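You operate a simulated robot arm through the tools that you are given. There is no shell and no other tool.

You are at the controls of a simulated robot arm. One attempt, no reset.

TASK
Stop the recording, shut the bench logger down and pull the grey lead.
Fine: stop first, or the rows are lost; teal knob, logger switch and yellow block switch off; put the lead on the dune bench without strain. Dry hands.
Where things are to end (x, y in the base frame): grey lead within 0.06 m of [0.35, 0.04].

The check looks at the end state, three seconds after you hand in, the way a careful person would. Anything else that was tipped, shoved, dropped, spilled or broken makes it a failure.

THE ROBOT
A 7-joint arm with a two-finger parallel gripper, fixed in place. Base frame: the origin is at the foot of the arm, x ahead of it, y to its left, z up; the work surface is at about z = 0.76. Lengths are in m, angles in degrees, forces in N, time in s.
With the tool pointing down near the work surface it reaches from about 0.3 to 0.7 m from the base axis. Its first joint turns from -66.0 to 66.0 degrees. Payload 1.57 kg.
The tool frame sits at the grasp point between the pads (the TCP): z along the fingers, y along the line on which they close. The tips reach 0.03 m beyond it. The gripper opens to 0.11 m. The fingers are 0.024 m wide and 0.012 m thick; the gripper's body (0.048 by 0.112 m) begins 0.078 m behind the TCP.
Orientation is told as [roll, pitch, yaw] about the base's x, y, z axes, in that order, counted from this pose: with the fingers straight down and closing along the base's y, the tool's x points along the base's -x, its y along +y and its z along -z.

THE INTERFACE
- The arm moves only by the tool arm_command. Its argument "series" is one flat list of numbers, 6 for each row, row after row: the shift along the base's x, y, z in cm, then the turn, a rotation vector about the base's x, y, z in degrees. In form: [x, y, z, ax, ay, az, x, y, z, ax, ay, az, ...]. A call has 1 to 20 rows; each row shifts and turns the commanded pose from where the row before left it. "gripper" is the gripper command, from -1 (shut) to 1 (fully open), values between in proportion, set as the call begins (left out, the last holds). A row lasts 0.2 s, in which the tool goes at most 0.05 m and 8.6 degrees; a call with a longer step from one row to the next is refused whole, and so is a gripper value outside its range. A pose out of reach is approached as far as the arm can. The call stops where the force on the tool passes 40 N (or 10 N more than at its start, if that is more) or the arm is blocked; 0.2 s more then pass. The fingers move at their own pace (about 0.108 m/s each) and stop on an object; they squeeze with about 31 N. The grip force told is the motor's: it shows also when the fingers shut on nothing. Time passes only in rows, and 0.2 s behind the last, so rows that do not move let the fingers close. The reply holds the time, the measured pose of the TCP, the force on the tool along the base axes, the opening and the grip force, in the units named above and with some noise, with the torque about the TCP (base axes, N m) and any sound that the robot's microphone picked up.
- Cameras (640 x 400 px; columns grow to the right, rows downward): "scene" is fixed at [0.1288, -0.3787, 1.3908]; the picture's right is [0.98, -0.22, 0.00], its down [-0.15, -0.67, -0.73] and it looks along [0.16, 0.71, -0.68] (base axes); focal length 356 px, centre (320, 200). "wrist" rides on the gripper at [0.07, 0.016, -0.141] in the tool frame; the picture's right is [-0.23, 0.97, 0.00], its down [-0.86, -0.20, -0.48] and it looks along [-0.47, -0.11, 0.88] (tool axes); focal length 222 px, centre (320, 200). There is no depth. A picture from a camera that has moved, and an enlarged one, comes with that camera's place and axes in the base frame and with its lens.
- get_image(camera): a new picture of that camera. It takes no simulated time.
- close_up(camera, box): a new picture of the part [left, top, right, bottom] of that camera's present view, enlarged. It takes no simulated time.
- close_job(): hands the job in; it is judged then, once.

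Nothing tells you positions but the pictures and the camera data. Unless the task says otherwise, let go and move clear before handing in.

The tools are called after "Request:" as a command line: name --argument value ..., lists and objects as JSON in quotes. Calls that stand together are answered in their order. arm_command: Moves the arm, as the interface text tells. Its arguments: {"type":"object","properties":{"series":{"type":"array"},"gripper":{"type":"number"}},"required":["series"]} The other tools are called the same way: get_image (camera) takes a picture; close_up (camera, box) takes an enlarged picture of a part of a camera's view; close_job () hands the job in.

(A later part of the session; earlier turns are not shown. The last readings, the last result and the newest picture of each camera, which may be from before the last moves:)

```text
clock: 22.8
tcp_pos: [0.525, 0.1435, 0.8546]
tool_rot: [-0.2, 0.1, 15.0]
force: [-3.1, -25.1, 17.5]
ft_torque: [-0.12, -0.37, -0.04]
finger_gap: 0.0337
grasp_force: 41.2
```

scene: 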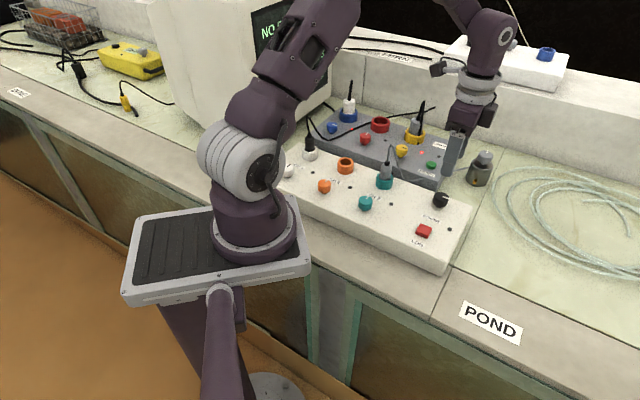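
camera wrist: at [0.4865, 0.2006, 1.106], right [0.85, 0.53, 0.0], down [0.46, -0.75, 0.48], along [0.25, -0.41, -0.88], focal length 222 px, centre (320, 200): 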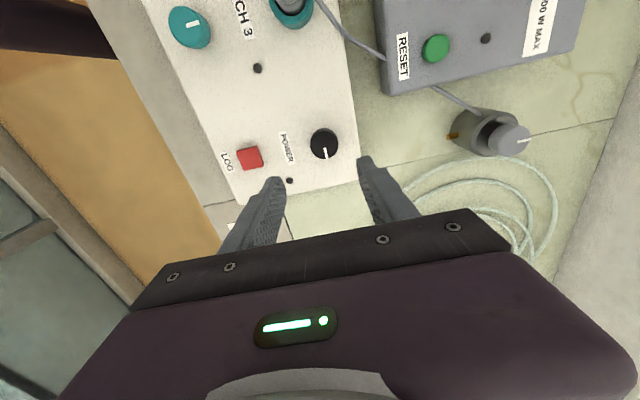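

The knob is now turned 60° with the pads. I'll open the fingers so it can settle into its off position, then check it.

Request:
arm_command --series '[0, 0, 0, 0, 0, 0, 0, 0, 0, 0, 0, 0]' --gripper 0.0

Request:
close_up --camera "wrist" --box '[220, 80, 460, 230]'

Request:
get_image --camera "scene"

Request:
close_up --camera "scene" --box '[230, 0, 350, 110]'

```text
clock: 23.4
tcp_pos: [0.525, 0.1465, 0.8528]
tool_rot: [0.1, 0.1, 15.2]
force: [0.2, -1.3, 0.0]
ft_torque: [0.04, 0.02, 0.01]
finger_gap: 0.0549
grasp_force: 0.1
```

```text
2.67 times, centred on (340, 155) of wrist
camera zoom: at [0.4539, 0.1435, 0.9951], right [-0.03, 1.0, 0.0], down [0.88, 0.03, 0.48], along [0.48, 0.02, -0.88], focal length 592 px, centre (267, 320)
```

zoom: 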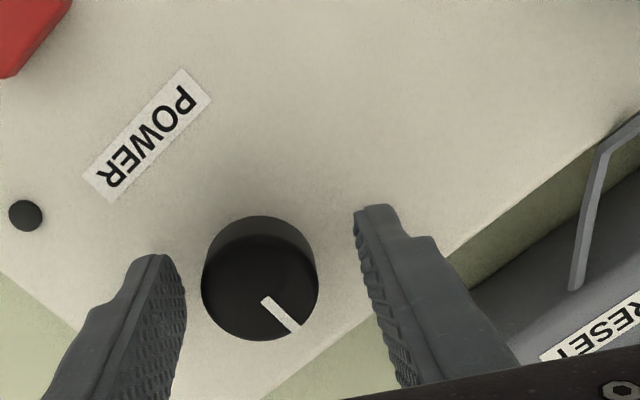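

```text
taken
```

scene: 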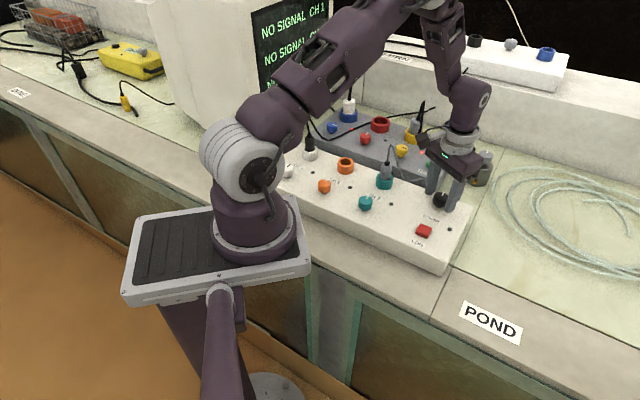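

```text
3.64 times, centred on (290, 55) of scene
camera zoom: at [0.1288, -0.3787, 1.3908], right [0.98, -0.22, 0.0], down [-0.15, -0.67, -0.73], along [0.16, 0.71, -0.68], focal length 1296 px, centre (429, 727)
```

zoom: 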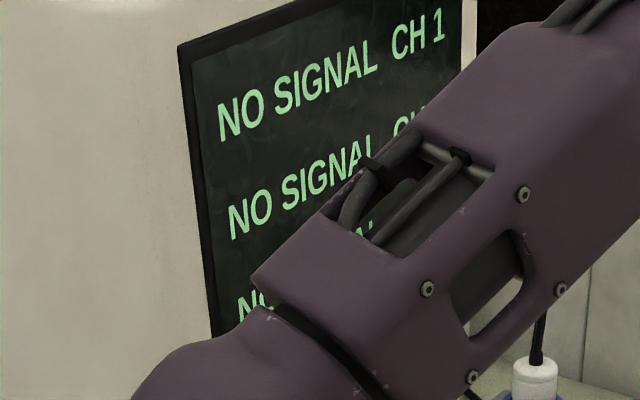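

The POWER pointer now faces the back, which is off. I'll lift clear and check the screen and the logger again.

Request:
arm_command --series '[0, 0, 2.0, 0, 0, 0, 0, 0, 4.0, 0, 0, 0, 0, 0, 5.0, 0, 0, 0, 0, 0, 3.0, 0, 0, 0, 0, 0, 0, 0, 0, 0]' --gripper 0.1

Request:
get_image --camera "scene"

Request:
close_up --camera "scene" --box '[340, 130, 480, 260]'

Request:
close_up --camera "scene" --box '[230, 0, 350, 110]'

Request:
get_image --camera "wrist"

```text
clock: 24.6
tcp_pos: [0.5238, 0.147, 0.9949]
tool_rot: [0.0, 0.0, 15.0]
force: [0.8, 0.0, 1.1]
ft_torque: [0.0, -0.02, 0.0]
finger_gap: 0.0604
grasp_force: 0.0
```

```text
taken
```

scene: 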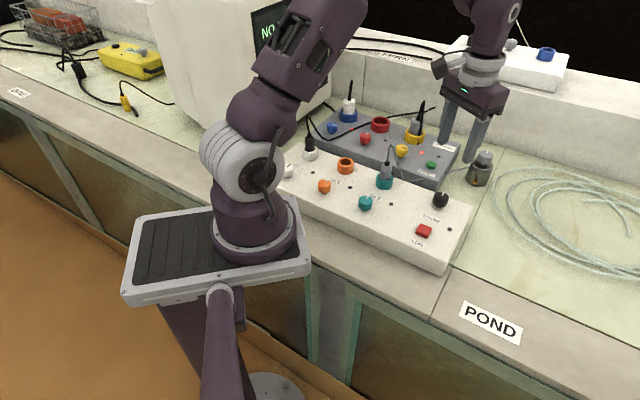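

```text
3.08 times, centred on (410, 195) of scene
camera zoom: at [0.1288, -0.3787, 1.3908], right [0.98, -0.22, 0.0], down [-0.15, -0.67, -0.73], along [0.16, 0.71, -0.68], focal length 1097 px, centre (43, 215)
```

zoom: 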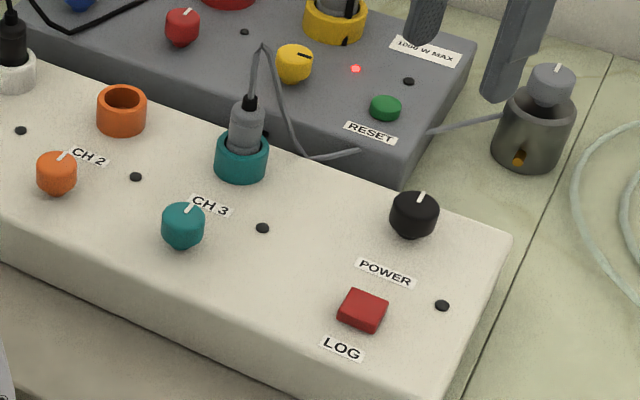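

```text
3.64 times, centred on (290, 55) of scene
camera zoom: at [0.1288, -0.3787, 1.3908], right [0.98, -0.22, 0.0], down [-0.15, -0.67, -0.73], along [0.16, 0.71, -0.68], focal length 1296 px, centre (429, 727)
```

zoom: 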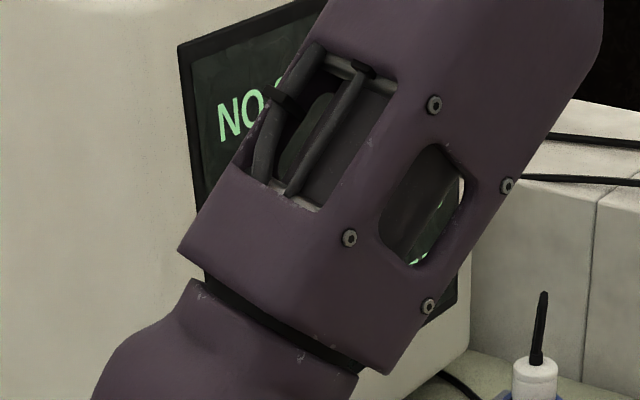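

```text
taken
camera wrist: at [0.4535, 0.1434, 1.1363], right [-0.03, 1.0, 0.0], down [0.88, 0.03, 0.48], along [0.48, 0.02, -0.88], focal length 222 px, centre (320, 200)
```

wrist: 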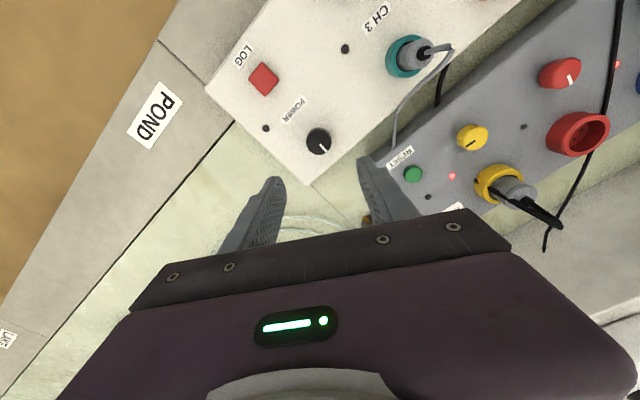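

Teal and POWER are both off with nothing disturbed. Next is the block's yellow switch (LED still lit) at about [0.515, 0.342]; I'll go over it high, turning back to -45°.

Request:
arm_command --series '[-0.1, 2.4, 0, 0, 0, -7.5, -0.1, 2.4, 0, 0, 0, -7.5, -0.1, 2.4, 0, 0, 0, -7.5, -0.1, 2.4, 0, 0, 0, -7.5, -0.1, 2.4, 0, 0, 0, -7.5, -0.1, 2.4, 0, 0, 0, -7.5, -0.1, 2.4, 0, 0, 0, -7.5, -0.1, 2.4, 0, 0, 0, -7.5, 0, 0, -2.0, 0, 0, 0, 0, 0, 0, 0, 0, 0]'

Request:
get_image --camera "wrist"

Request:
get_image --camera "scene"

Request:
close_up --camera "wrist" --box '[220, 80, 460, 230]'

Request:
close_up --camera "scene" --box '[340, 80, 480, 200]'

```text
clock: 26.8
tcp_pos: [0.5162, 0.3389, 0.9749]
tool_rot: [0.0, 0.0, -45.0]
force: [0.3, 0.2, 1.0]
ft_torque: [0.02, -0.02, 0.01]
finger_gap: 0.0605
grasp_force: 0.1
```

```text
taken
camera wrist: at [0.4797, 0.399, 1.1163], right [0.85, 0.53, 0.0], down [0.46, -0.75, 0.48], along [0.25, -0.41, -0.88], focal length 222 px, centre (320, 200)
```

wrist: 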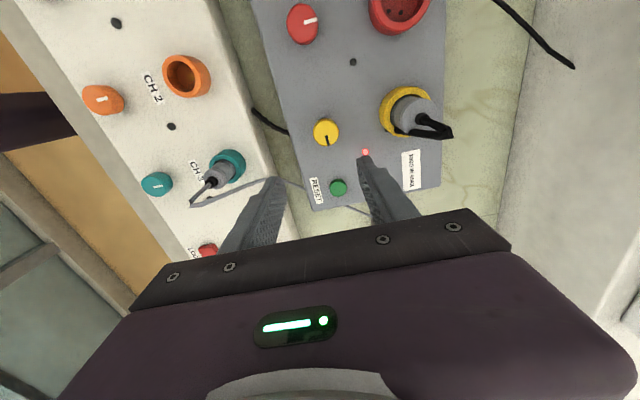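

```text
taken
```

scene: 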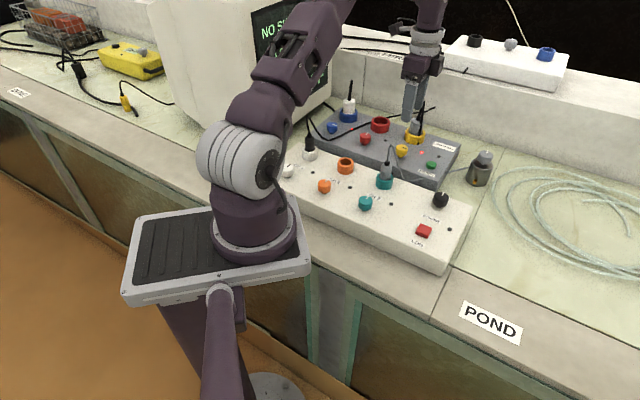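

```text
2.67 times, centred on (340, 155) of wrist
camera zoom: at [0.4797, 0.399, 1.1163], right [0.85, 0.53, 0.0], down [0.46, -0.75, 0.48], along [0.25, -0.41, -0.88], focal length 592 px, centre (267, 320)
```

zoom: 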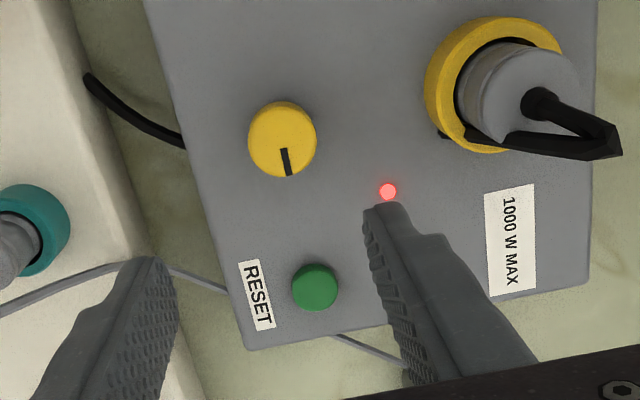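

```text
3.33 times, centred on (410, 140) of scene
camera zoom: at [0.1288, -0.3787, 1.3908], right [0.98, -0.22, 0.0], down [-0.15, -0.67, -0.73], along [0.16, 0.71, -0.68], focal length 1188 px, centre (20, 400)
```

zoom: 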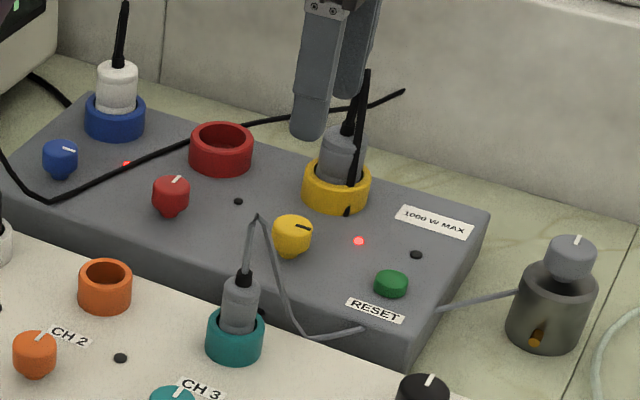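

The yellow knob refines to about [0.517, 0.352]; the folded black cord on the yellow plug peaks near [0.593, 0.418, 0.93], well clear. I'll shift over the knob and descend partway.

Request:
arm_command --series '[0, 0.65, -1.0, 0, 0, 0, 0, 0.65, -2.0, 0, 0, 0, 0, 0, -2.0, 0, 0, 0, 0, 0, -2.0, 0, 0, 0, 0, 0, 0, 0, 0, 0]'

Request:
close_up --camera "wrist" --box '[240, 100, 440, 230]'

Request:
close_up --camera "scene" --box '[350, 90, 460, 180]'

```text
clock: 28.0
tcp_pos: [0.5157, 0.3503, 0.9041]
tool_rot: [0.0, 0.0, -45.0]
force: [-0.7, 0.7, 0.3]
ft_torque: [0.01, 0.02, 0.03]
finger_gap: 0.0605
grasp_force: 0.1
```

```text
3.08 times, centred on (340, 165) of wrist
camera zoom: at [0.4791, 0.4104, 1.0447], right [0.85, 0.53, 0.0], down [0.46, -0.75, 0.48], along [0.25, -0.41, -0.88], focal length 684 px, centre (258, 308)
```

zoom: 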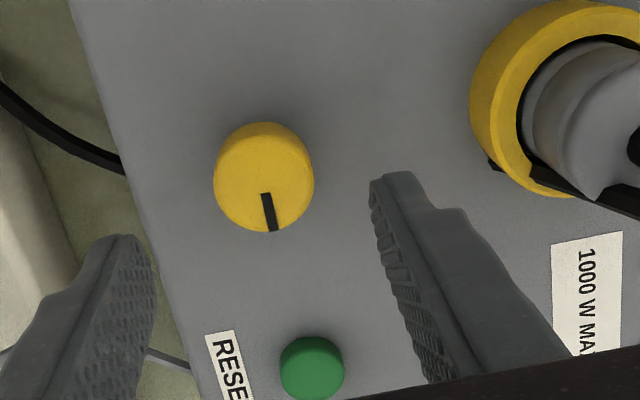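

```text
4.44 times, centred on (405, 135) of scene
camera zoom: at [0.1288, -0.3787, 1.3908], right [0.98, -0.22, 0.0], down [-0.15, -0.67, -0.73], along [0.16, 0.71, -0.68], focal length 1584 px, centre (-58, 489)
```

zoom: 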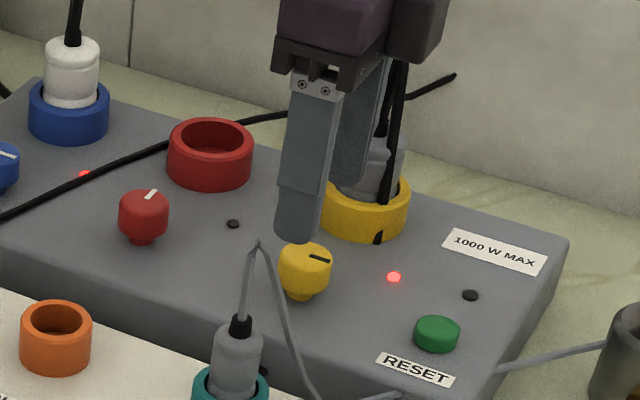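

The knob centre is at about [0.516, 0.353]. I'll trim and lower around the cap.

Request:
arm_command --series '[0, 0.3, -2.0, 0, 0, 0, 0, 0, -2.0, 0, 0, 0, 0, 0, -1.0, 0, 0, 0, 0, 0, 0, 0, 0, 0]'

Request:
close_up --camera "wrist" --box '[240, 100, 440, 230]'

Request:
close_up --camera "scene" --box '[350, 90, 460, 180]'

```text
clock: 29.0
tcp_pos: [0.5158, 0.3544, 0.8528]
tool_rot: [-0.1, 0.0, -45.0]
force: [-0.2, 0.6, 0.1]
ft_torque: [-0.02, 0.01, -0.02]
finger_gap: 0.0605
grasp_force: 0.1
```

```text
3.08 times, centred on (340, 165) of wrist
camera zoom: at [0.4797, 0.4152, 0.9946], right [0.85, 0.53, 0.0], down [0.46, -0.75, 0.48], along [0.25, -0.41, -0.88], focal length 684 px, centre (258, 308)
```

zoom: 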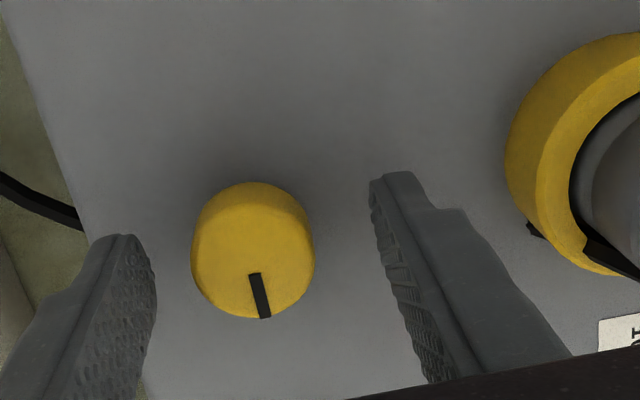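

```text
4.44 times, centred on (405, 135) of scene
camera zoom: at [0.1288, -0.3787, 1.3908], right [0.98, -0.22, 0.0], down [-0.15, -0.67, -0.73], along [0.16, 0.71, -0.68], focal length 1584 px, centre (-58, 489)
```

zoom: 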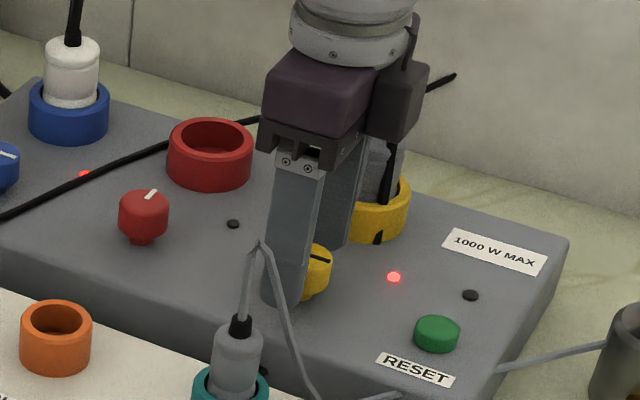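

The cap is about 2 mm toward the front finger; I'll correct and close on it.

Request:
arm_command --series '[-0.2, -0.05, -0.2, 0, 0, 0, 0, 0, 0, 0, 0, 0]'

Request:
arm_command --series '[0, 0, 0, 0, 0, 0, 0, 0, 0, 0, 0, 0, 0, 0, 0, 0, 0, 0]' --gripper -1

Request:
close_up --camera "wrist" --box '[240, 100, 440, 230]'

```text
clock: 29.6
tcp_pos: [0.5156, 0.3546, 0.8521]
tool_rot: [0.0, 0.0, -44.9]
force: [-0.5, 0.9, -0.5]
ft_torque: [-0.02, 0.02, 0.01]
finger_gap: 0.0606
grasp_force: 0.0
```

```text
clock: 30.4
tcp_pos: [0.5151, 0.3545, 0.8524]
tool_rot: [0.1, 0.0, -45.0]
force: [-1.7, -1.0, -0.9]
ft_torque: [0.18, -0.24, -0.03]
finger_gap: 0.0317
grasp_force: 40.1
```

```text
3.08 times, centred on (340, 165) of wrist
camera zoom: at [0.4782, 0.4144, 0.9931], right [0.85, 0.53, 0.0], down [0.46, -0.75, 0.48], along [0.25, -0.41, -0.88], focal length 684 px, centre (258, 308)
```

zoom: 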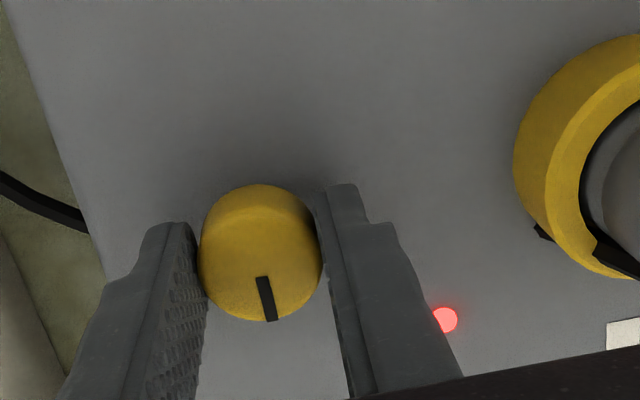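

The yellow cap is gripped with low forces. I'll turn it counter-clockwise in small pieces, trimming as needed.

Request:
arm_command --series '[0, 0, 0, 0, 0, 7.5, 0, 0, 0, 0, 0, 7.5, 0, 0, 0, 0, 0, 7.5, 0, 0, 0.03, 0, 0, 7.5]'

```text
clock: 31.4
tcp_pos: [0.5163, 0.355, 0.8511]
tool_rot: [0.1, 0.0, -14.9]
force: [10.6, 9.7, -25.5]
ft_torque: [-0.29, -0.66, 0.04]
finger_gap: 0.0319
grasp_force: 40.8
```

The z force is now downward, so I'll trim z back and continue turning.

Request:
arm_command --series '[0.03, 0.03, -0.045, 0, 0, 0, 0, 0, 0, 0, 0, 7.5, 0, 0, 0, 0, 0, 7.5]'

```text
clock: 32.2
tcp_pos: [0.5154, 0.3529, 0.8531]
tool_rot: [0.0, 0.1, 0.1]
force: [1.4, 3.8, -14.7]
ft_torque: [0.46, -0.53, 0.05]
finger_gap: 0.0312
grasp_force: 40.2
```

Forces are modest at 45° of turn. I'll continue by another 15°.

Request:
arm_command --series '[0, 0.01, -0.03, 0, 0, 0, 0, 0, 0, 0, 0, 7.5, 0, 0, 0, 0, 0, 7.5]'

Request:
arm_command --series '[0, 0, 0, 0, 0, 0, 0, 0, 0, 0, 0, 0]' --gripper 0.0

Request:
close_up --camera "wrist" --box '[220, 80, 460, 230]'

Request:
close_up --camera "scene" --box '[350, 90, 460, 180]'

```text
clock: 33.0
tcp_pos: [0.5145, 0.3537, 0.8517]
tool_rot: [0.0, 0.1, 15.1]
force: [-2.7, -4.1, 2.1]
ft_torque: [-0.11, 0.59, 0.0]
finger_gap: 0.0315
grasp_force: 40.7
```

```text
clock: 33.6
tcp_pos: [0.5148, 0.3536, 0.8509]
tool_rot: [0.0, 0.0, 15.0]
force: [0.4, -0.1, 0.5]
ft_torque: [0.01, 0.02, -0.01]
finger_gap: 0.0548
grasp_force: 0.0
```

```text
2.67 times, centred on (340, 155) of wrist
camera zoom: at [0.4445, 0.3507, 0.993], right [-0.03, 1.0, 0.0], down [0.88, 0.03, 0.48], along [0.48, 0.02, -0.88], focal length 592 px, centre (267, 320)
```

zoom: 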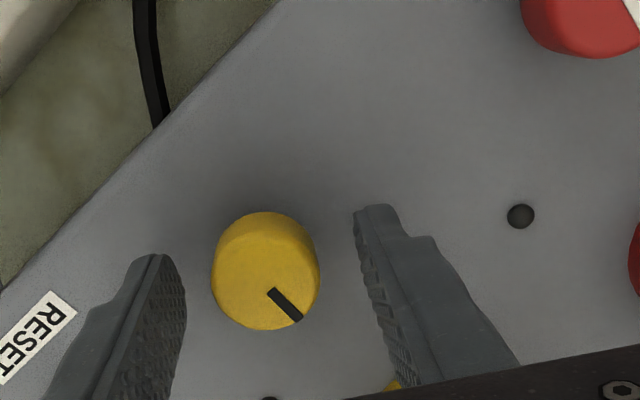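

```text
4.44 times, centred on (405, 135) of scene
camera zoom: at [0.1288, -0.3787, 1.3908], right [0.98, -0.22, 0.0], down [-0.15, -0.67, -0.73], along [0.16, 0.71, -0.68], focal length 1584 px, centre (-58, 489)
```

zoom: 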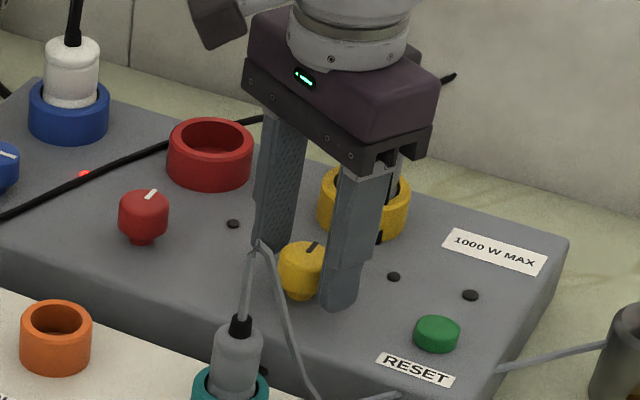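

The yellow switch is off and its LED is dark. I'll lift clear and go above the grey plug in the teal socket (about [0.43, 0.243]), turning so the fingers will sit front and back of the plug while the cord leaves sideways.

Request:
arm_command --series '[0, 0, 2.0, 0, 0, 0, 0, 0, 4.0, 0, 0, 0, 0, 0, 5.0, 0, 0, 0, 0, 0, 5.0, 0, 0, 0, -1.06, -1.36, 0, 0, 0, -7, -1.06, -1.36, 0, 0, 0, -7, -1.06, -1.36, 0, 0, 0, -7, -1.06, -1.36, 0, 0, 0, -7, -1.06, -1.36, 0, 0, 0, -7, -1.06, -1.36, 0, 0, 0, -7, -1.06, -1.36, 0, 0, 0, -7, -1.06, -1.36, 0, 0, 0, -7, 0, 0, 0, 0, 0, 0]' --gripper 0.1

Request:
get_image --camera "wrist"

Request:
get_image --camera "scene"

Request:
close_up --camera "wrist" --box '[220, 80, 460, 230]'

Request:
close_up --camera "scene" --box '[350, 120, 490, 210]'

Request:
close_up --camera "scene" --box '[230, 0, 350, 110]'

```text
clock: 36.4
tcp_pos: [0.4293, 0.2439, 1.0138]
tool_rot: [0.0, 0.0, -41.1]
force: [-0.1, 0.5, -0.4]
ft_torque: [0.0, 0.02, -0.05]
finger_gap: 0.0604
grasp_force: 0.0
```

```text
taken
camera wrist: at [0.3885, 0.3002, 1.154], right [0.81, 0.58, 0.0], down [0.51, -0.71, 0.48], along [0.28, -0.39, -0.88], focal length 222 px, centre (320, 200)
```

wrist: 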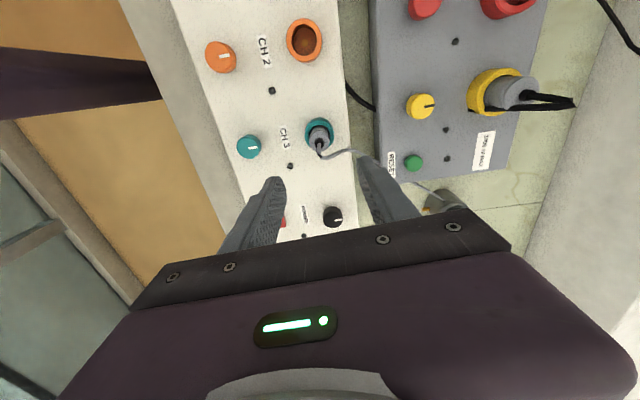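

```text
taken
```

scene: 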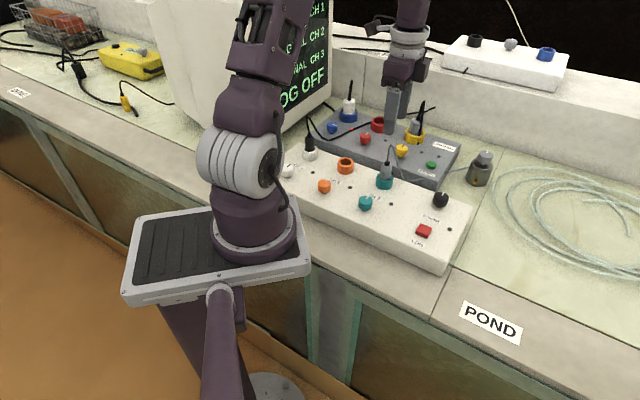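

```text
2.67 times, centred on (340, 155) of wrist
camera zoom: at [0.3885, 0.3002, 1.154], right [0.81, 0.58, 0.0], down [0.51, -0.71, 0.48], along [0.28, -0.39, -0.88], focal length 592 px, centre (267, 320)
```

zoom: 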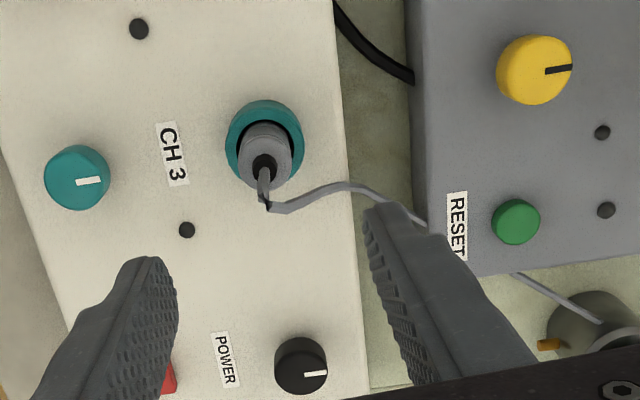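

```text
4.44 times, centred on (420, 165) of scene
camera zoom: at [0.1288, -0.3787, 1.3908], right [0.98, -0.22, 0.0], down [-0.15, -0.67, -0.73], along [0.16, 0.71, -0.68], focal length 1584 px, centre (-124, 356)
```

zoom: 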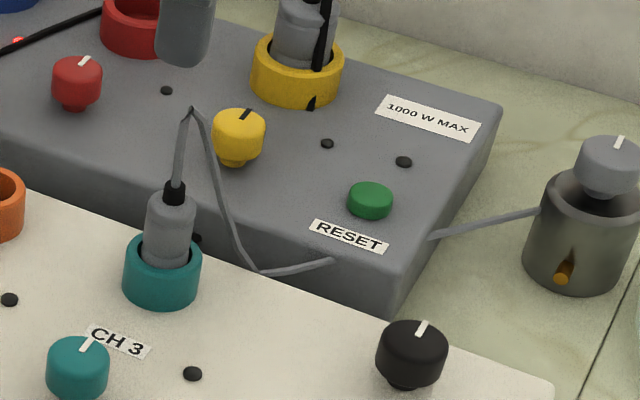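

```text
3.64 times, centred on (290, 55) of scene
camera zoom: at [0.1288, -0.3787, 1.3908], right [0.98, -0.22, 0.0], down [-0.15, -0.67, -0.73], along [0.16, 0.71, -0.68], focal length 1296 px, centre (429, 727)
```

zoom: 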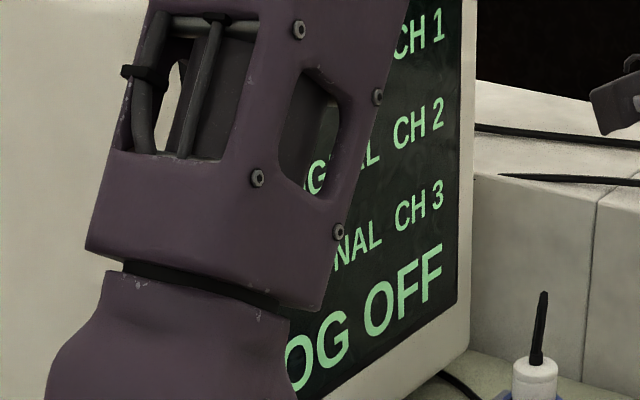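

The screen now reads "LOG OFF", so the logger is down. The grey plug's axis is at about [0.427, 0.245] (body top about z 0.875, ring top about 0.835); I'll line up and descend partway around it.

Request:
arm_command --series '[-0.35, 0.2, -2.0, 0, 0, 0, 0, 0, -3.0, 0, 0, 0, 0, 0, -3.0, 0, 0, 0, 0, 0, -1.0, 0, 0, 0, 0, 0, 0, 0, 0, 0]'

Request:
close_up --camera "wrist" --box '[220, 80, 460, 230]'

Request:
close_up --camera "scene" --box '[340, 120, 450, 210]'

```text
clock: 37.6
tcp_pos: [0.4266, 0.2449, 0.9228]
tool_rot: [0.0, 0.0, -41.0]
force: [1.1, -0.4, -0.5]
ft_torque: [0.0, 0.02, -0.01]
finger_gap: 0.0606
grasp_force: 0.0
```

```text
2.67 times, centred on (340, 155) of wrist
camera zoom: at [0.3853, 0.3025, 1.0643], right [0.81, 0.59, 0.0], down [0.51, -0.71, 0.48], along [0.28, -0.39, -0.88], focal length 592 px, centre (267, 320)
```

zoom: 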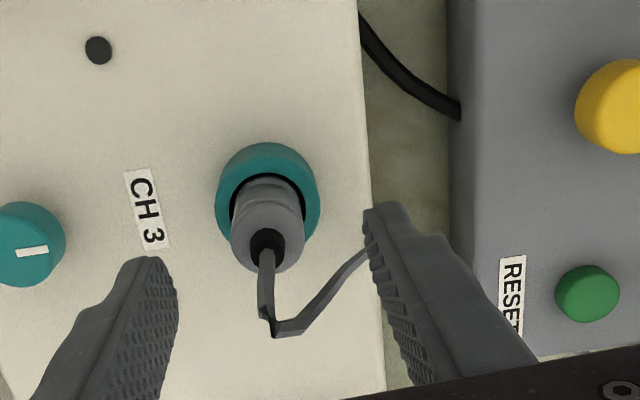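

```text
4.44 times, centred on (395, 165) of scene
camera zoom: at [0.1288, -0.3787, 1.3908], right [0.98, -0.22, 0.0], down [-0.15, -0.67, -0.73], along [0.16, 0.71, -0.68], focal length 1584 px, centre (-13, 356)
```

zoom: 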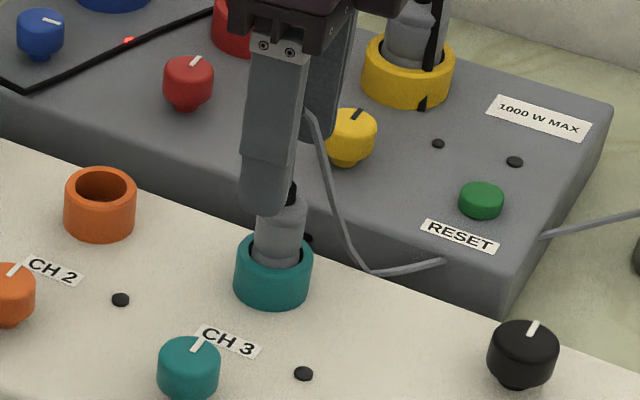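

The plug is centred, but the cord leaves toward +x, close to the back finger's edge. I'll rise a bit and turn to yaw +15° so the cord passes freely between the fingers.

Request:
arm_command --series '[0, 0, 3.0, 0, 0, 0, 0, 0, 0, 0, 0, 8, 0, 0, 0, 0, 0, 8, 0, 0, 0, 0, 0, 8, 0, 0, 0, 0, 0, 8, 0, 0, 0, 0, 0, 8, 0, 0, 0, 0, 0, 8, 0, 0, 0, 0, 0, 8, 0, 0, 0, 0, 0, 0]'

Request:
close_up --camera "wrist" --box '[220, 80, 460, 230]'

Request:
close_up --camera "scene" --box '[340, 120, 450, 210]'

```text
clock: 39.6
tcp_pos: [0.428, 0.2475, 0.953]
tool_rot: [-0.1, 0.0, 15.1]
force: [0.2, 0.5, -0.4]
ft_torque: [-0.02, 0.01, 0.01]
finger_gap: 0.0605
grasp_force: 0.0
```

```text
2.67 times, centred on (340, 155) of wrist
camera zoom: at [0.3559, 0.2439, 1.0935], right [-0.03, 1.0, 0.0], down [0.88, 0.03, 0.48], along [0.48, 0.02, -0.88], focal length 592 px, centre (267, 320)
```

zoom: 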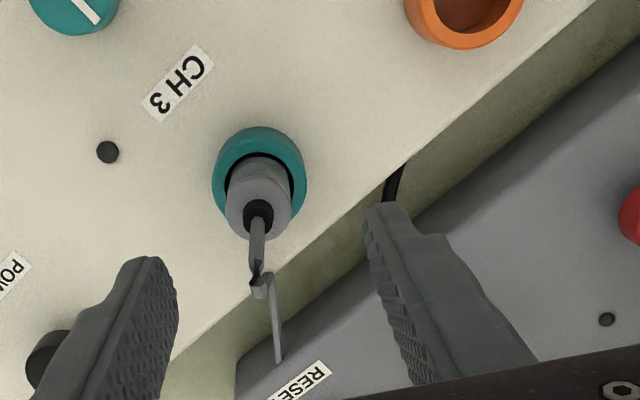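

```text
4.44 times, centred on (395, 165) of scene
camera zoom: at [0.1288, -0.3787, 1.3908], right [0.98, -0.22, 0.0], down [-0.15, -0.67, -0.73], along [0.16, 0.71, -0.68], focal length 1584 px, centre (-13, 356)
```

zoom: 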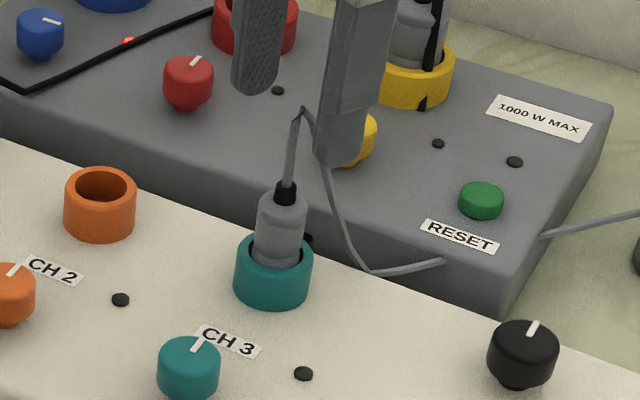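

Now the cord runs out between the fingers. The plug is about 3 mm toward the front finger; I'll correct that and descend with the tips stopping just above the teal ring.

Request:
arm_command --series '[-0.3, -0.35, -1.0, 0, 0, 0, 0, 0, -2.0, 0, 0, 0, 0, 0, -2.0, 0, 0, 0, 0, 0, -1.5, 0, 0, 0, 0, 0, 0, 0, 0, 0]'

Request:
close_up --camera "wrist" --box '[220, 80, 460, 230]'

Request:
close_up --camera "scene" --box '[340, 120, 450, 210]'

```text
clock: 40.8
tcp_pos: [0.4219, 0.2424, 0.8874]
tool_rot: [0.0, 0.0, 15.0]
force: [-1.0, -0.4, 0.4]
ft_torque: [-0.01, 0.0, 0.01]
finger_gap: 0.0605
grasp_force: 0.1
```

```text
2.67 times, centred on (340, 155) of wrist
camera zoom: at [0.3524, 0.2403, 1.0282], right [-0.03, 1.0, 0.0], down [0.88, 0.03, 0.48], along [0.48, 0.02, -0.88], focal length 592 px, centre (267, 320)
```

zoom: 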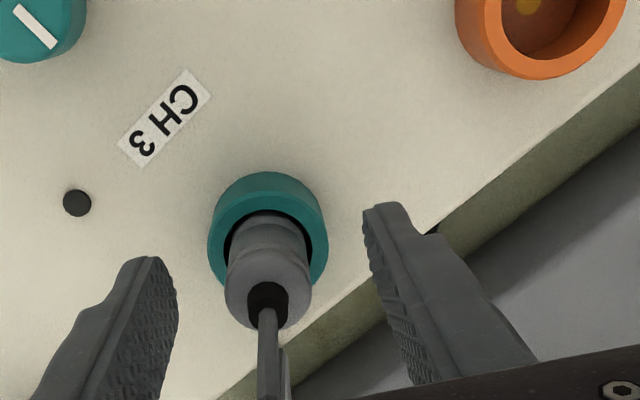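

```text
4.44 times, centred on (395, 165) of scene
camera zoom: at [0.1288, -0.3787, 1.3908], right [0.98, -0.22, 0.0], down [-0.15, -0.67, -0.73], along [0.16, 0.71, -0.68], focal length 1584 px, centre (-13, 356)
```

zoom: 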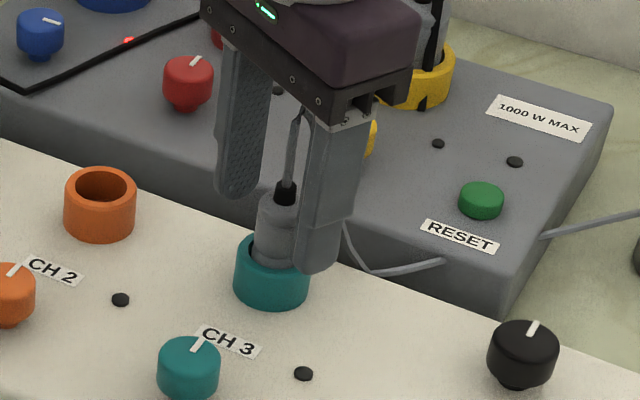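

The plug is centred between the fingers. I'll go down the last centimetre and close on the plug body.

Request:
arm_command --series '[0.1, 0, -1.1, 0, 0, 0, 0, 0, 0, 0, 0, 0]'

Request:
arm_command --series '[0, 0, 0, 0, 0, 0, 0, 0, 0, 0, 0, 0, 0, 0, 0, 0, 0, 0]' --gripper -1

Request:
close_up --camera "wrist" --box '[220, 80, 460, 230]'

Request:
close_up --camera "scene" --box '[340, 120, 450, 210]'

```text
clock: 41.4
tcp_pos: [0.4237, 0.2447, 0.8751]
tool_rot: [0.0, -0.1, 15.1]
force: [0.6, 0.6, -0.8]
ft_torque: [0.0, 0.02, -0.01]
finger_gap: 0.0601
grasp_force: 0.0
```

```text
clock: 42.2
tcp_pos: [0.4237, 0.2438, 0.8753]
tool_rot: [0.0, 0.0, 15.0]
force: [-0.2, -0.1, 0.3]
ft_torque: [-0.01, -0.01, -0.01]
finger_gap: 0.0244
grasp_force: 31.2
```

```text
2.67 times, centred on (340, 155) of wrist
camera zoom: at [0.353, 0.2407, 1.0171], right [-0.03, 1.0, 0.0], down [0.88, 0.03, 0.48], along [0.48, 0.02, -0.88], focal length 592 px, centre (267, 320)
```

zoom: 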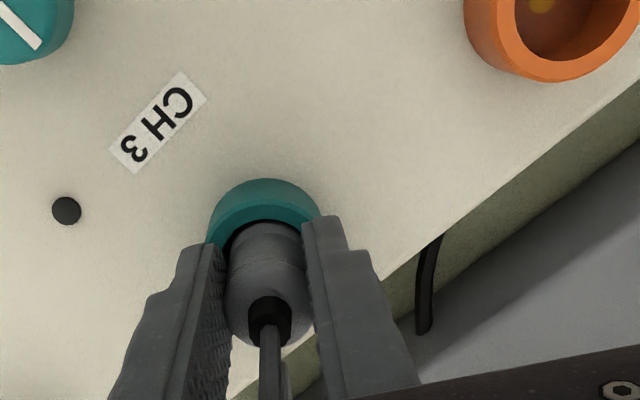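

```text
4.44 times, centred on (395, 165) of scene
camera zoom: at [0.1288, -0.3787, 1.3908], right [0.98, -0.22, 0.0], down [-0.15, -0.67, -0.73], along [0.16, 0.71, -0.68], focal length 1584 px, centre (-13, 356)
```

zoom: 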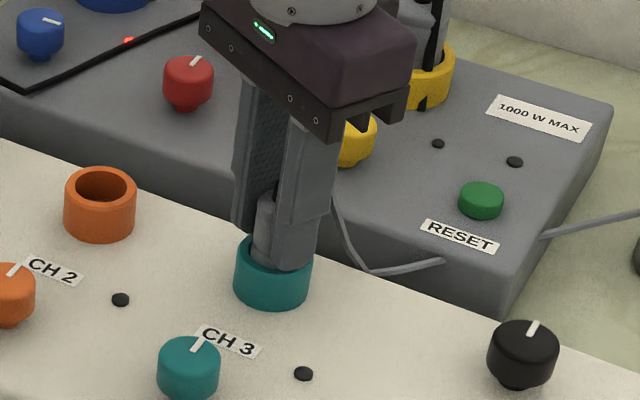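

The plug body is gripped (24 mm). I'll pull straight up slowly and watch the force.

Request:
arm_command --series '[0, 0, 0.3, 0, 0, 0, 0, 0, 0.3, 0, 0, 0, 0, 0, 0.4, 0, 0, 0, 0, 0, 0.5, 0, 0, 0, 0, 0, 0.5, 0, 0, 0]'

Request:
close_up --camera "scene" --box '[340, 120, 480, 210]'

```text
clock: 43.4
tcp_pos: [0.4239, 0.2436, 0.897]
tool_rot: [0.0, 0.0, 15.0]
force: [-0.2, 0.3, -0.4]
ft_torque: [-0.01, -0.01, 0.03]
finger_gap: 0.0242
grasp_force: 31.0
```

```text
4.44 times, centred on (410, 165) of scene
camera zoom: at [0.1288, -0.3787, 1.3908], right [0.98, -0.22, 0.0], down [-0.15, -0.67, -0.73], along [0.16, 0.71, -0.68], focal length 1584 px, centre (-80, 356)
```

zoom: 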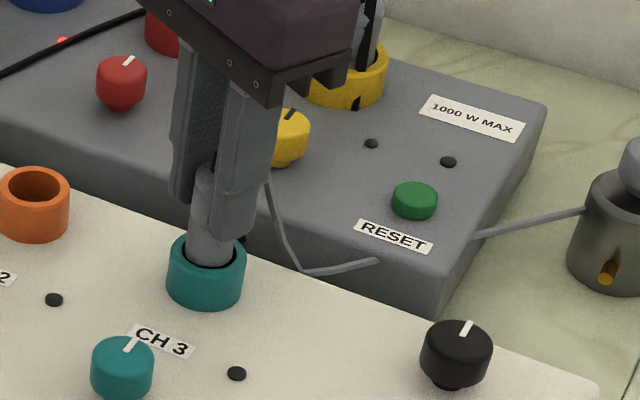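

The plug is rising freely. I'll keep lifting and check that it has left the socket.

Request:
arm_command --series '[0, 0, 0.8, 0, 0, 0, 0, 0, 0.8, 0, 0, 0, 0, 0, 0.8, 0, 0, 0]'

Request:
close_up --camera "scene" --box '[340, 100, 500, 210]'

Request:
get_image --camera "wrist"

```text
clock: 44.2
tcp_pos: [0.4245, 0.2434, 0.9204]
tool_rot: [-0.1, -0.1, 15.1]
force: [-0.2, -0.7, -0.2]
ft_torque: [0.02, 0.02, 0.0]
finger_gap: 0.0244
grasp_force: 31.2
```

```text
3.64 times, centred on (420, 155) of scene
camera zoom: at [0.1288, -0.3787, 1.3908], right [0.98, -0.22, 0.0], down [-0.15, -0.67, -0.73], along [0.16, 0.71, -0.68], focal length 1296 px, centre (-44, 364)
```

zoom: 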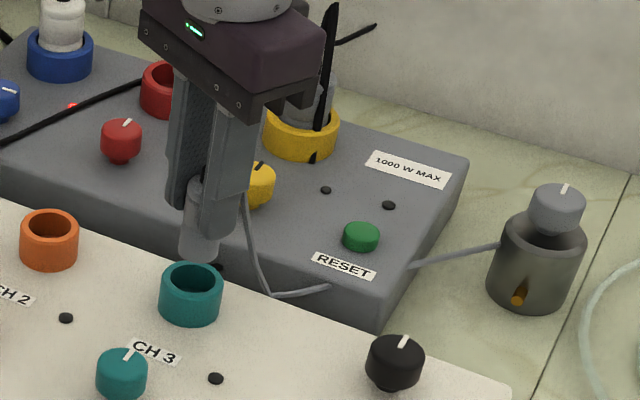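

```text
taken
camera wrist: at [0.3539, 0.2404, 1.0613], right [-0.03, 1.0, 0.0], down [0.88, 0.03, 0.48], along [0.48, 0.02, -0.88], focal length 222 px, centre (320, 200)
```

wrist: 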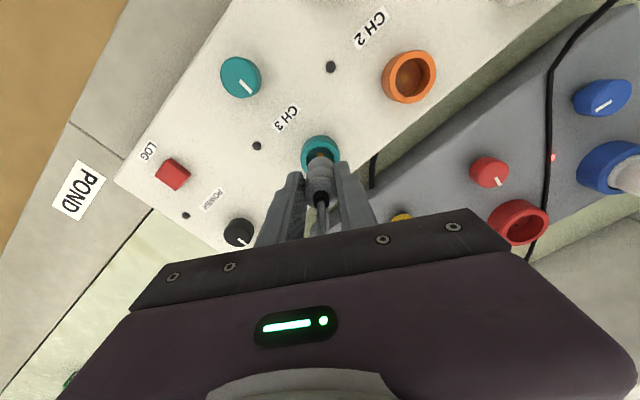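

The plug is clear of the socket. I'll lift it a bit more and look at how the cord hangs, to judge how much length there is.

Request:
arm_command --series '[0, 0, 1.5, 0, 0, 0, 0, 0, 1.5, 0, 0, 0, 0, 0, 0, 0, 0, 0]'

Request:
close_up --camera "scene" --box '[340, 80, 500, 200]'

Request:
close_up --camera "wrist" --box '[220, 80, 460, 230]'

```text
clock: 45.0
tcp_pos: [0.4244, 0.2438, 0.9497]
tool_rot: [0.0, 0.0, 15.1]
force: [-0.7, -0.5, -1.0]
ft_torque: [-0.04, -0.03, -0.02]
finger_gap: 0.0245
grasp_force: 31.1
```

```text
3.33 times, centred on (420, 140) of scene
camera zoom: at [0.1288, -0.3787, 1.3908], right [0.98, -0.22, 0.0], down [-0.15, -0.67, -0.73], along [0.16, 0.71, -0.68], focal length 1188 px, centre (-13, 400)
```

zoom: 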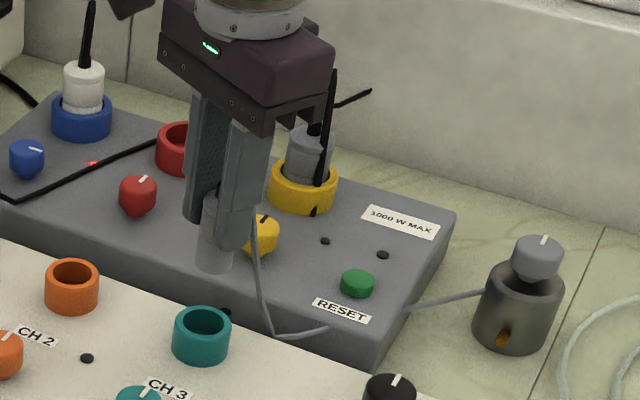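

```text
2.67 times, centred on (340, 155) of wrist
camera zoom: at [0.3535, 0.24, 1.0913], right [-0.03, 1.0, 0.0], down [0.88, 0.03, 0.48], along [0.48, 0.02, -0.88], focal length 592 px, centre (267, 320)
```

zoom: 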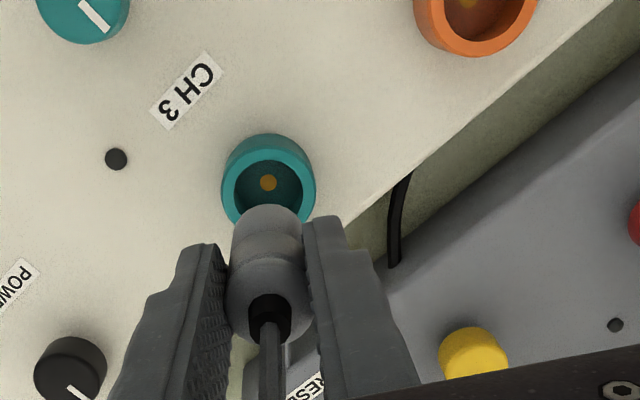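

The plug is free and the cord pays out without load. I'll carry it over the logger toward the front strip in small stages, turning toward yaw -45° on the way, and watch the force and the cord.

Request:
arm_command --series '[-0.84, -1.89, 0.2, 0, 0, -6, -0.84, -1.89, 0.2, 0, 0, -6, -0.84, -1.89, 0, 0, 0, -6, -0.84, -1.89, 0, 0, 0, -6, -0.84, -1.89, 0, 0, 0, -6]'

Request:
get_image --camera "scene"

Request:
close_up --camera "scene" --box '[320, 80, 500, 220]'

Request:
get_image --camera "wrist"

```text
clock: 46.2
tcp_pos: [0.3835, 0.1489, 0.9559]
tool_rot: [0.0, 0.0, -15.2]
force: [0.2, -0.1, -0.8]
ft_torque: [-0.01, 0.0, 0.02]
finger_gap: 0.0243
grasp_force: 31.2
```

```text
taken
```

scene: 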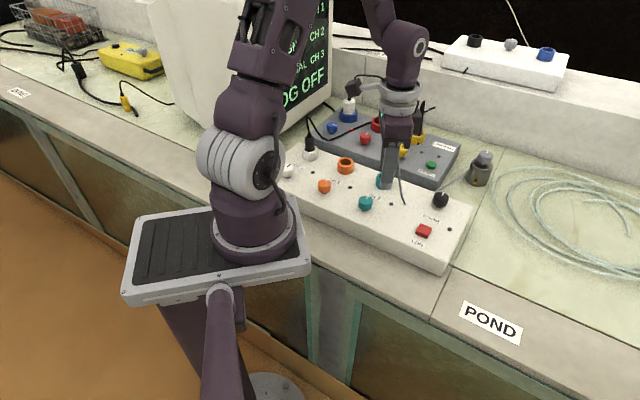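

```text
2.86 times, centred on (410, 150) of scene
camera zoom: at [0.1288, -0.3787, 1.3908], right [0.98, -0.22, 0.0], down [-0.15, -0.67, -0.73], along [0.16, 0.71, -0.68], focal length 1018 px, centre (63, 343)
```

zoom: 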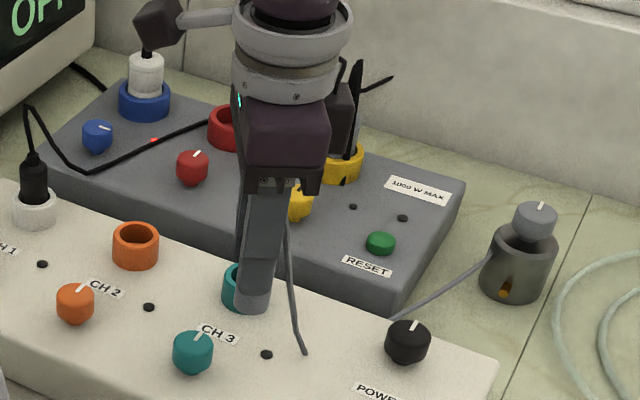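

```text
taken
camera wrist: at [0.3206, 0.1815, 1.0964], right [0.47, 0.88, 0.0], down [0.77, -0.41, 0.48], along [0.42, -0.23, -0.88], focal length 222 px, centre (320, 200)
```

wrist: 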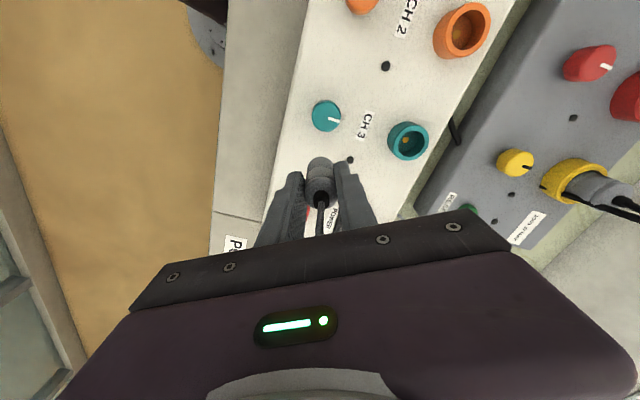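

The cord hangs slack and there is no load; the pot hasn't moved. I'll continue to above the target at about [0.345, 0.045], ending at yaw -45°.

Request:
arm_command --series '[-0.77, -2.08, 0, 0, 0, -6, -0.77, -2.08, 0, 0, 0, -6, -0.77, -2.08, 0, 0, 0, -6, -0.77, -2.08, 0, 0, 0, -6, -0.77, -2.08, 0, 0, 0, -6, 0, 0, 0, 0, 0, 0]'

Request:
get_image --camera "scene"

Request:
close_up --camera "scene" --box '[300, 130, 500, 300]'

Request:
get_image --camera "wrist"

```text
clock: 47.6
tcp_pos: [0.3448, 0.0437, 0.9545]
tool_rot: [-0.1, -0.1, -45.0]
force: [-0.1, 0.5, -0.7]
ft_torque: [0.03, -0.01, 0.01]
finger_gap: 0.0244
grasp_force: 31.1
```

```text
taken
```

scene: 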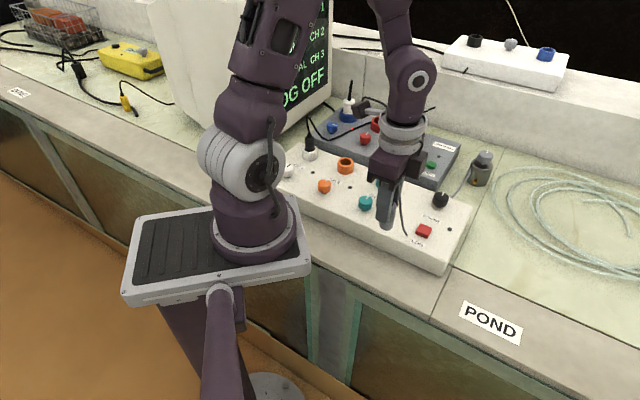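

```text
2.35 times, centred on (400, 215) of scene
camera zoom: at [0.1288, -0.3787, 1.3908], right [0.98, -0.22, 0.0], down [-0.15, -0.67, -0.73], along [0.16, 0.71, -0.68], focal length 839 px, centre (132, 165)
```

zoom: 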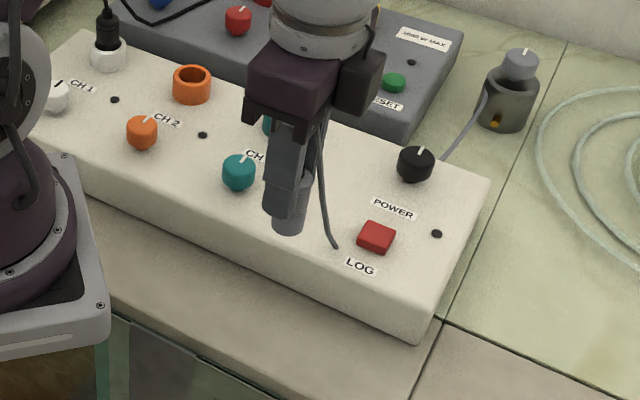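

```text
taken
camera wrist: at [0.3084, 0.1041, 1.0959], right [0.85, 0.53, 0.0], down [0.46, -0.75, 0.48], along [0.25, -0.41, -0.88], focal length 222 px, centre (320, 200)
```

wrist: 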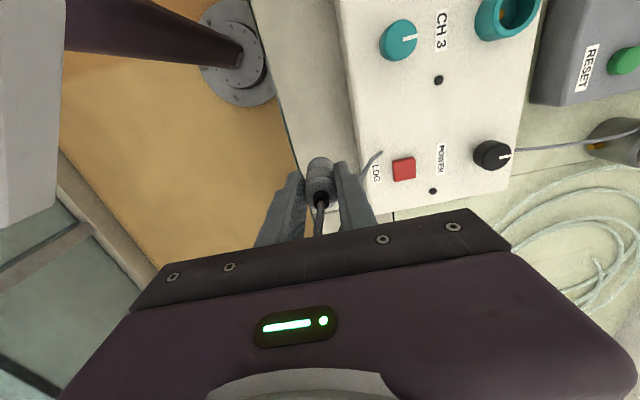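

The plug is above the front strip, cord slack, everything else still in place. I'll zoom in to check the strip's edges under the plug before tilting and lowering.

Request:
close_up --camera "wrist" --box '[220, 60, 460, 210]'

Request:
close_up --camera "scene" --box '[310, 190, 470, 310]'

```text
2.67 times, centred on (340, 135) of wrist
camera zoom: at [0.3084, 0.1041, 1.0959], right [0.85, 0.53, 0.0], down [0.46, -0.75, 0.48], along [0.25, -0.41, -0.88], focal length 592 px, centre (267, 373)
```

zoom: 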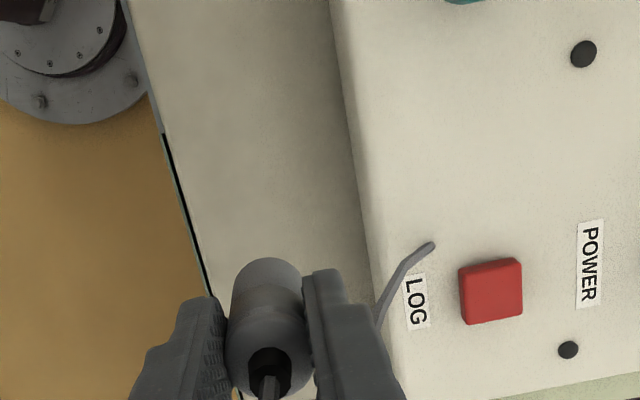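

```text
3.33 times, centred on (390, 250) of scene
camera zoom: at [0.1288, -0.3787, 1.3908], right [0.98, -0.22, 0.0], down [-0.15, -0.67, -0.73], along [0.16, 0.71, -0.68], focal length 1188 px, centre (87, 33)
```

zoom: 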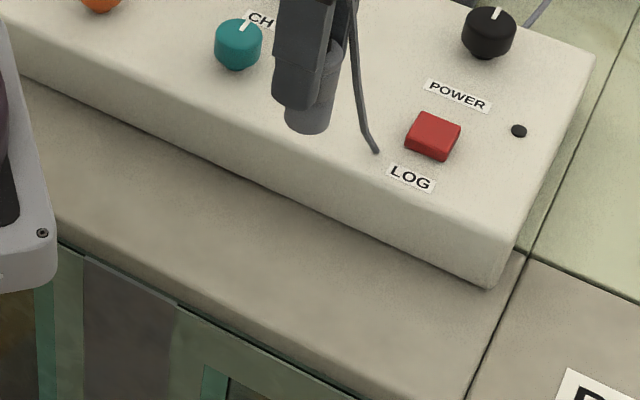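

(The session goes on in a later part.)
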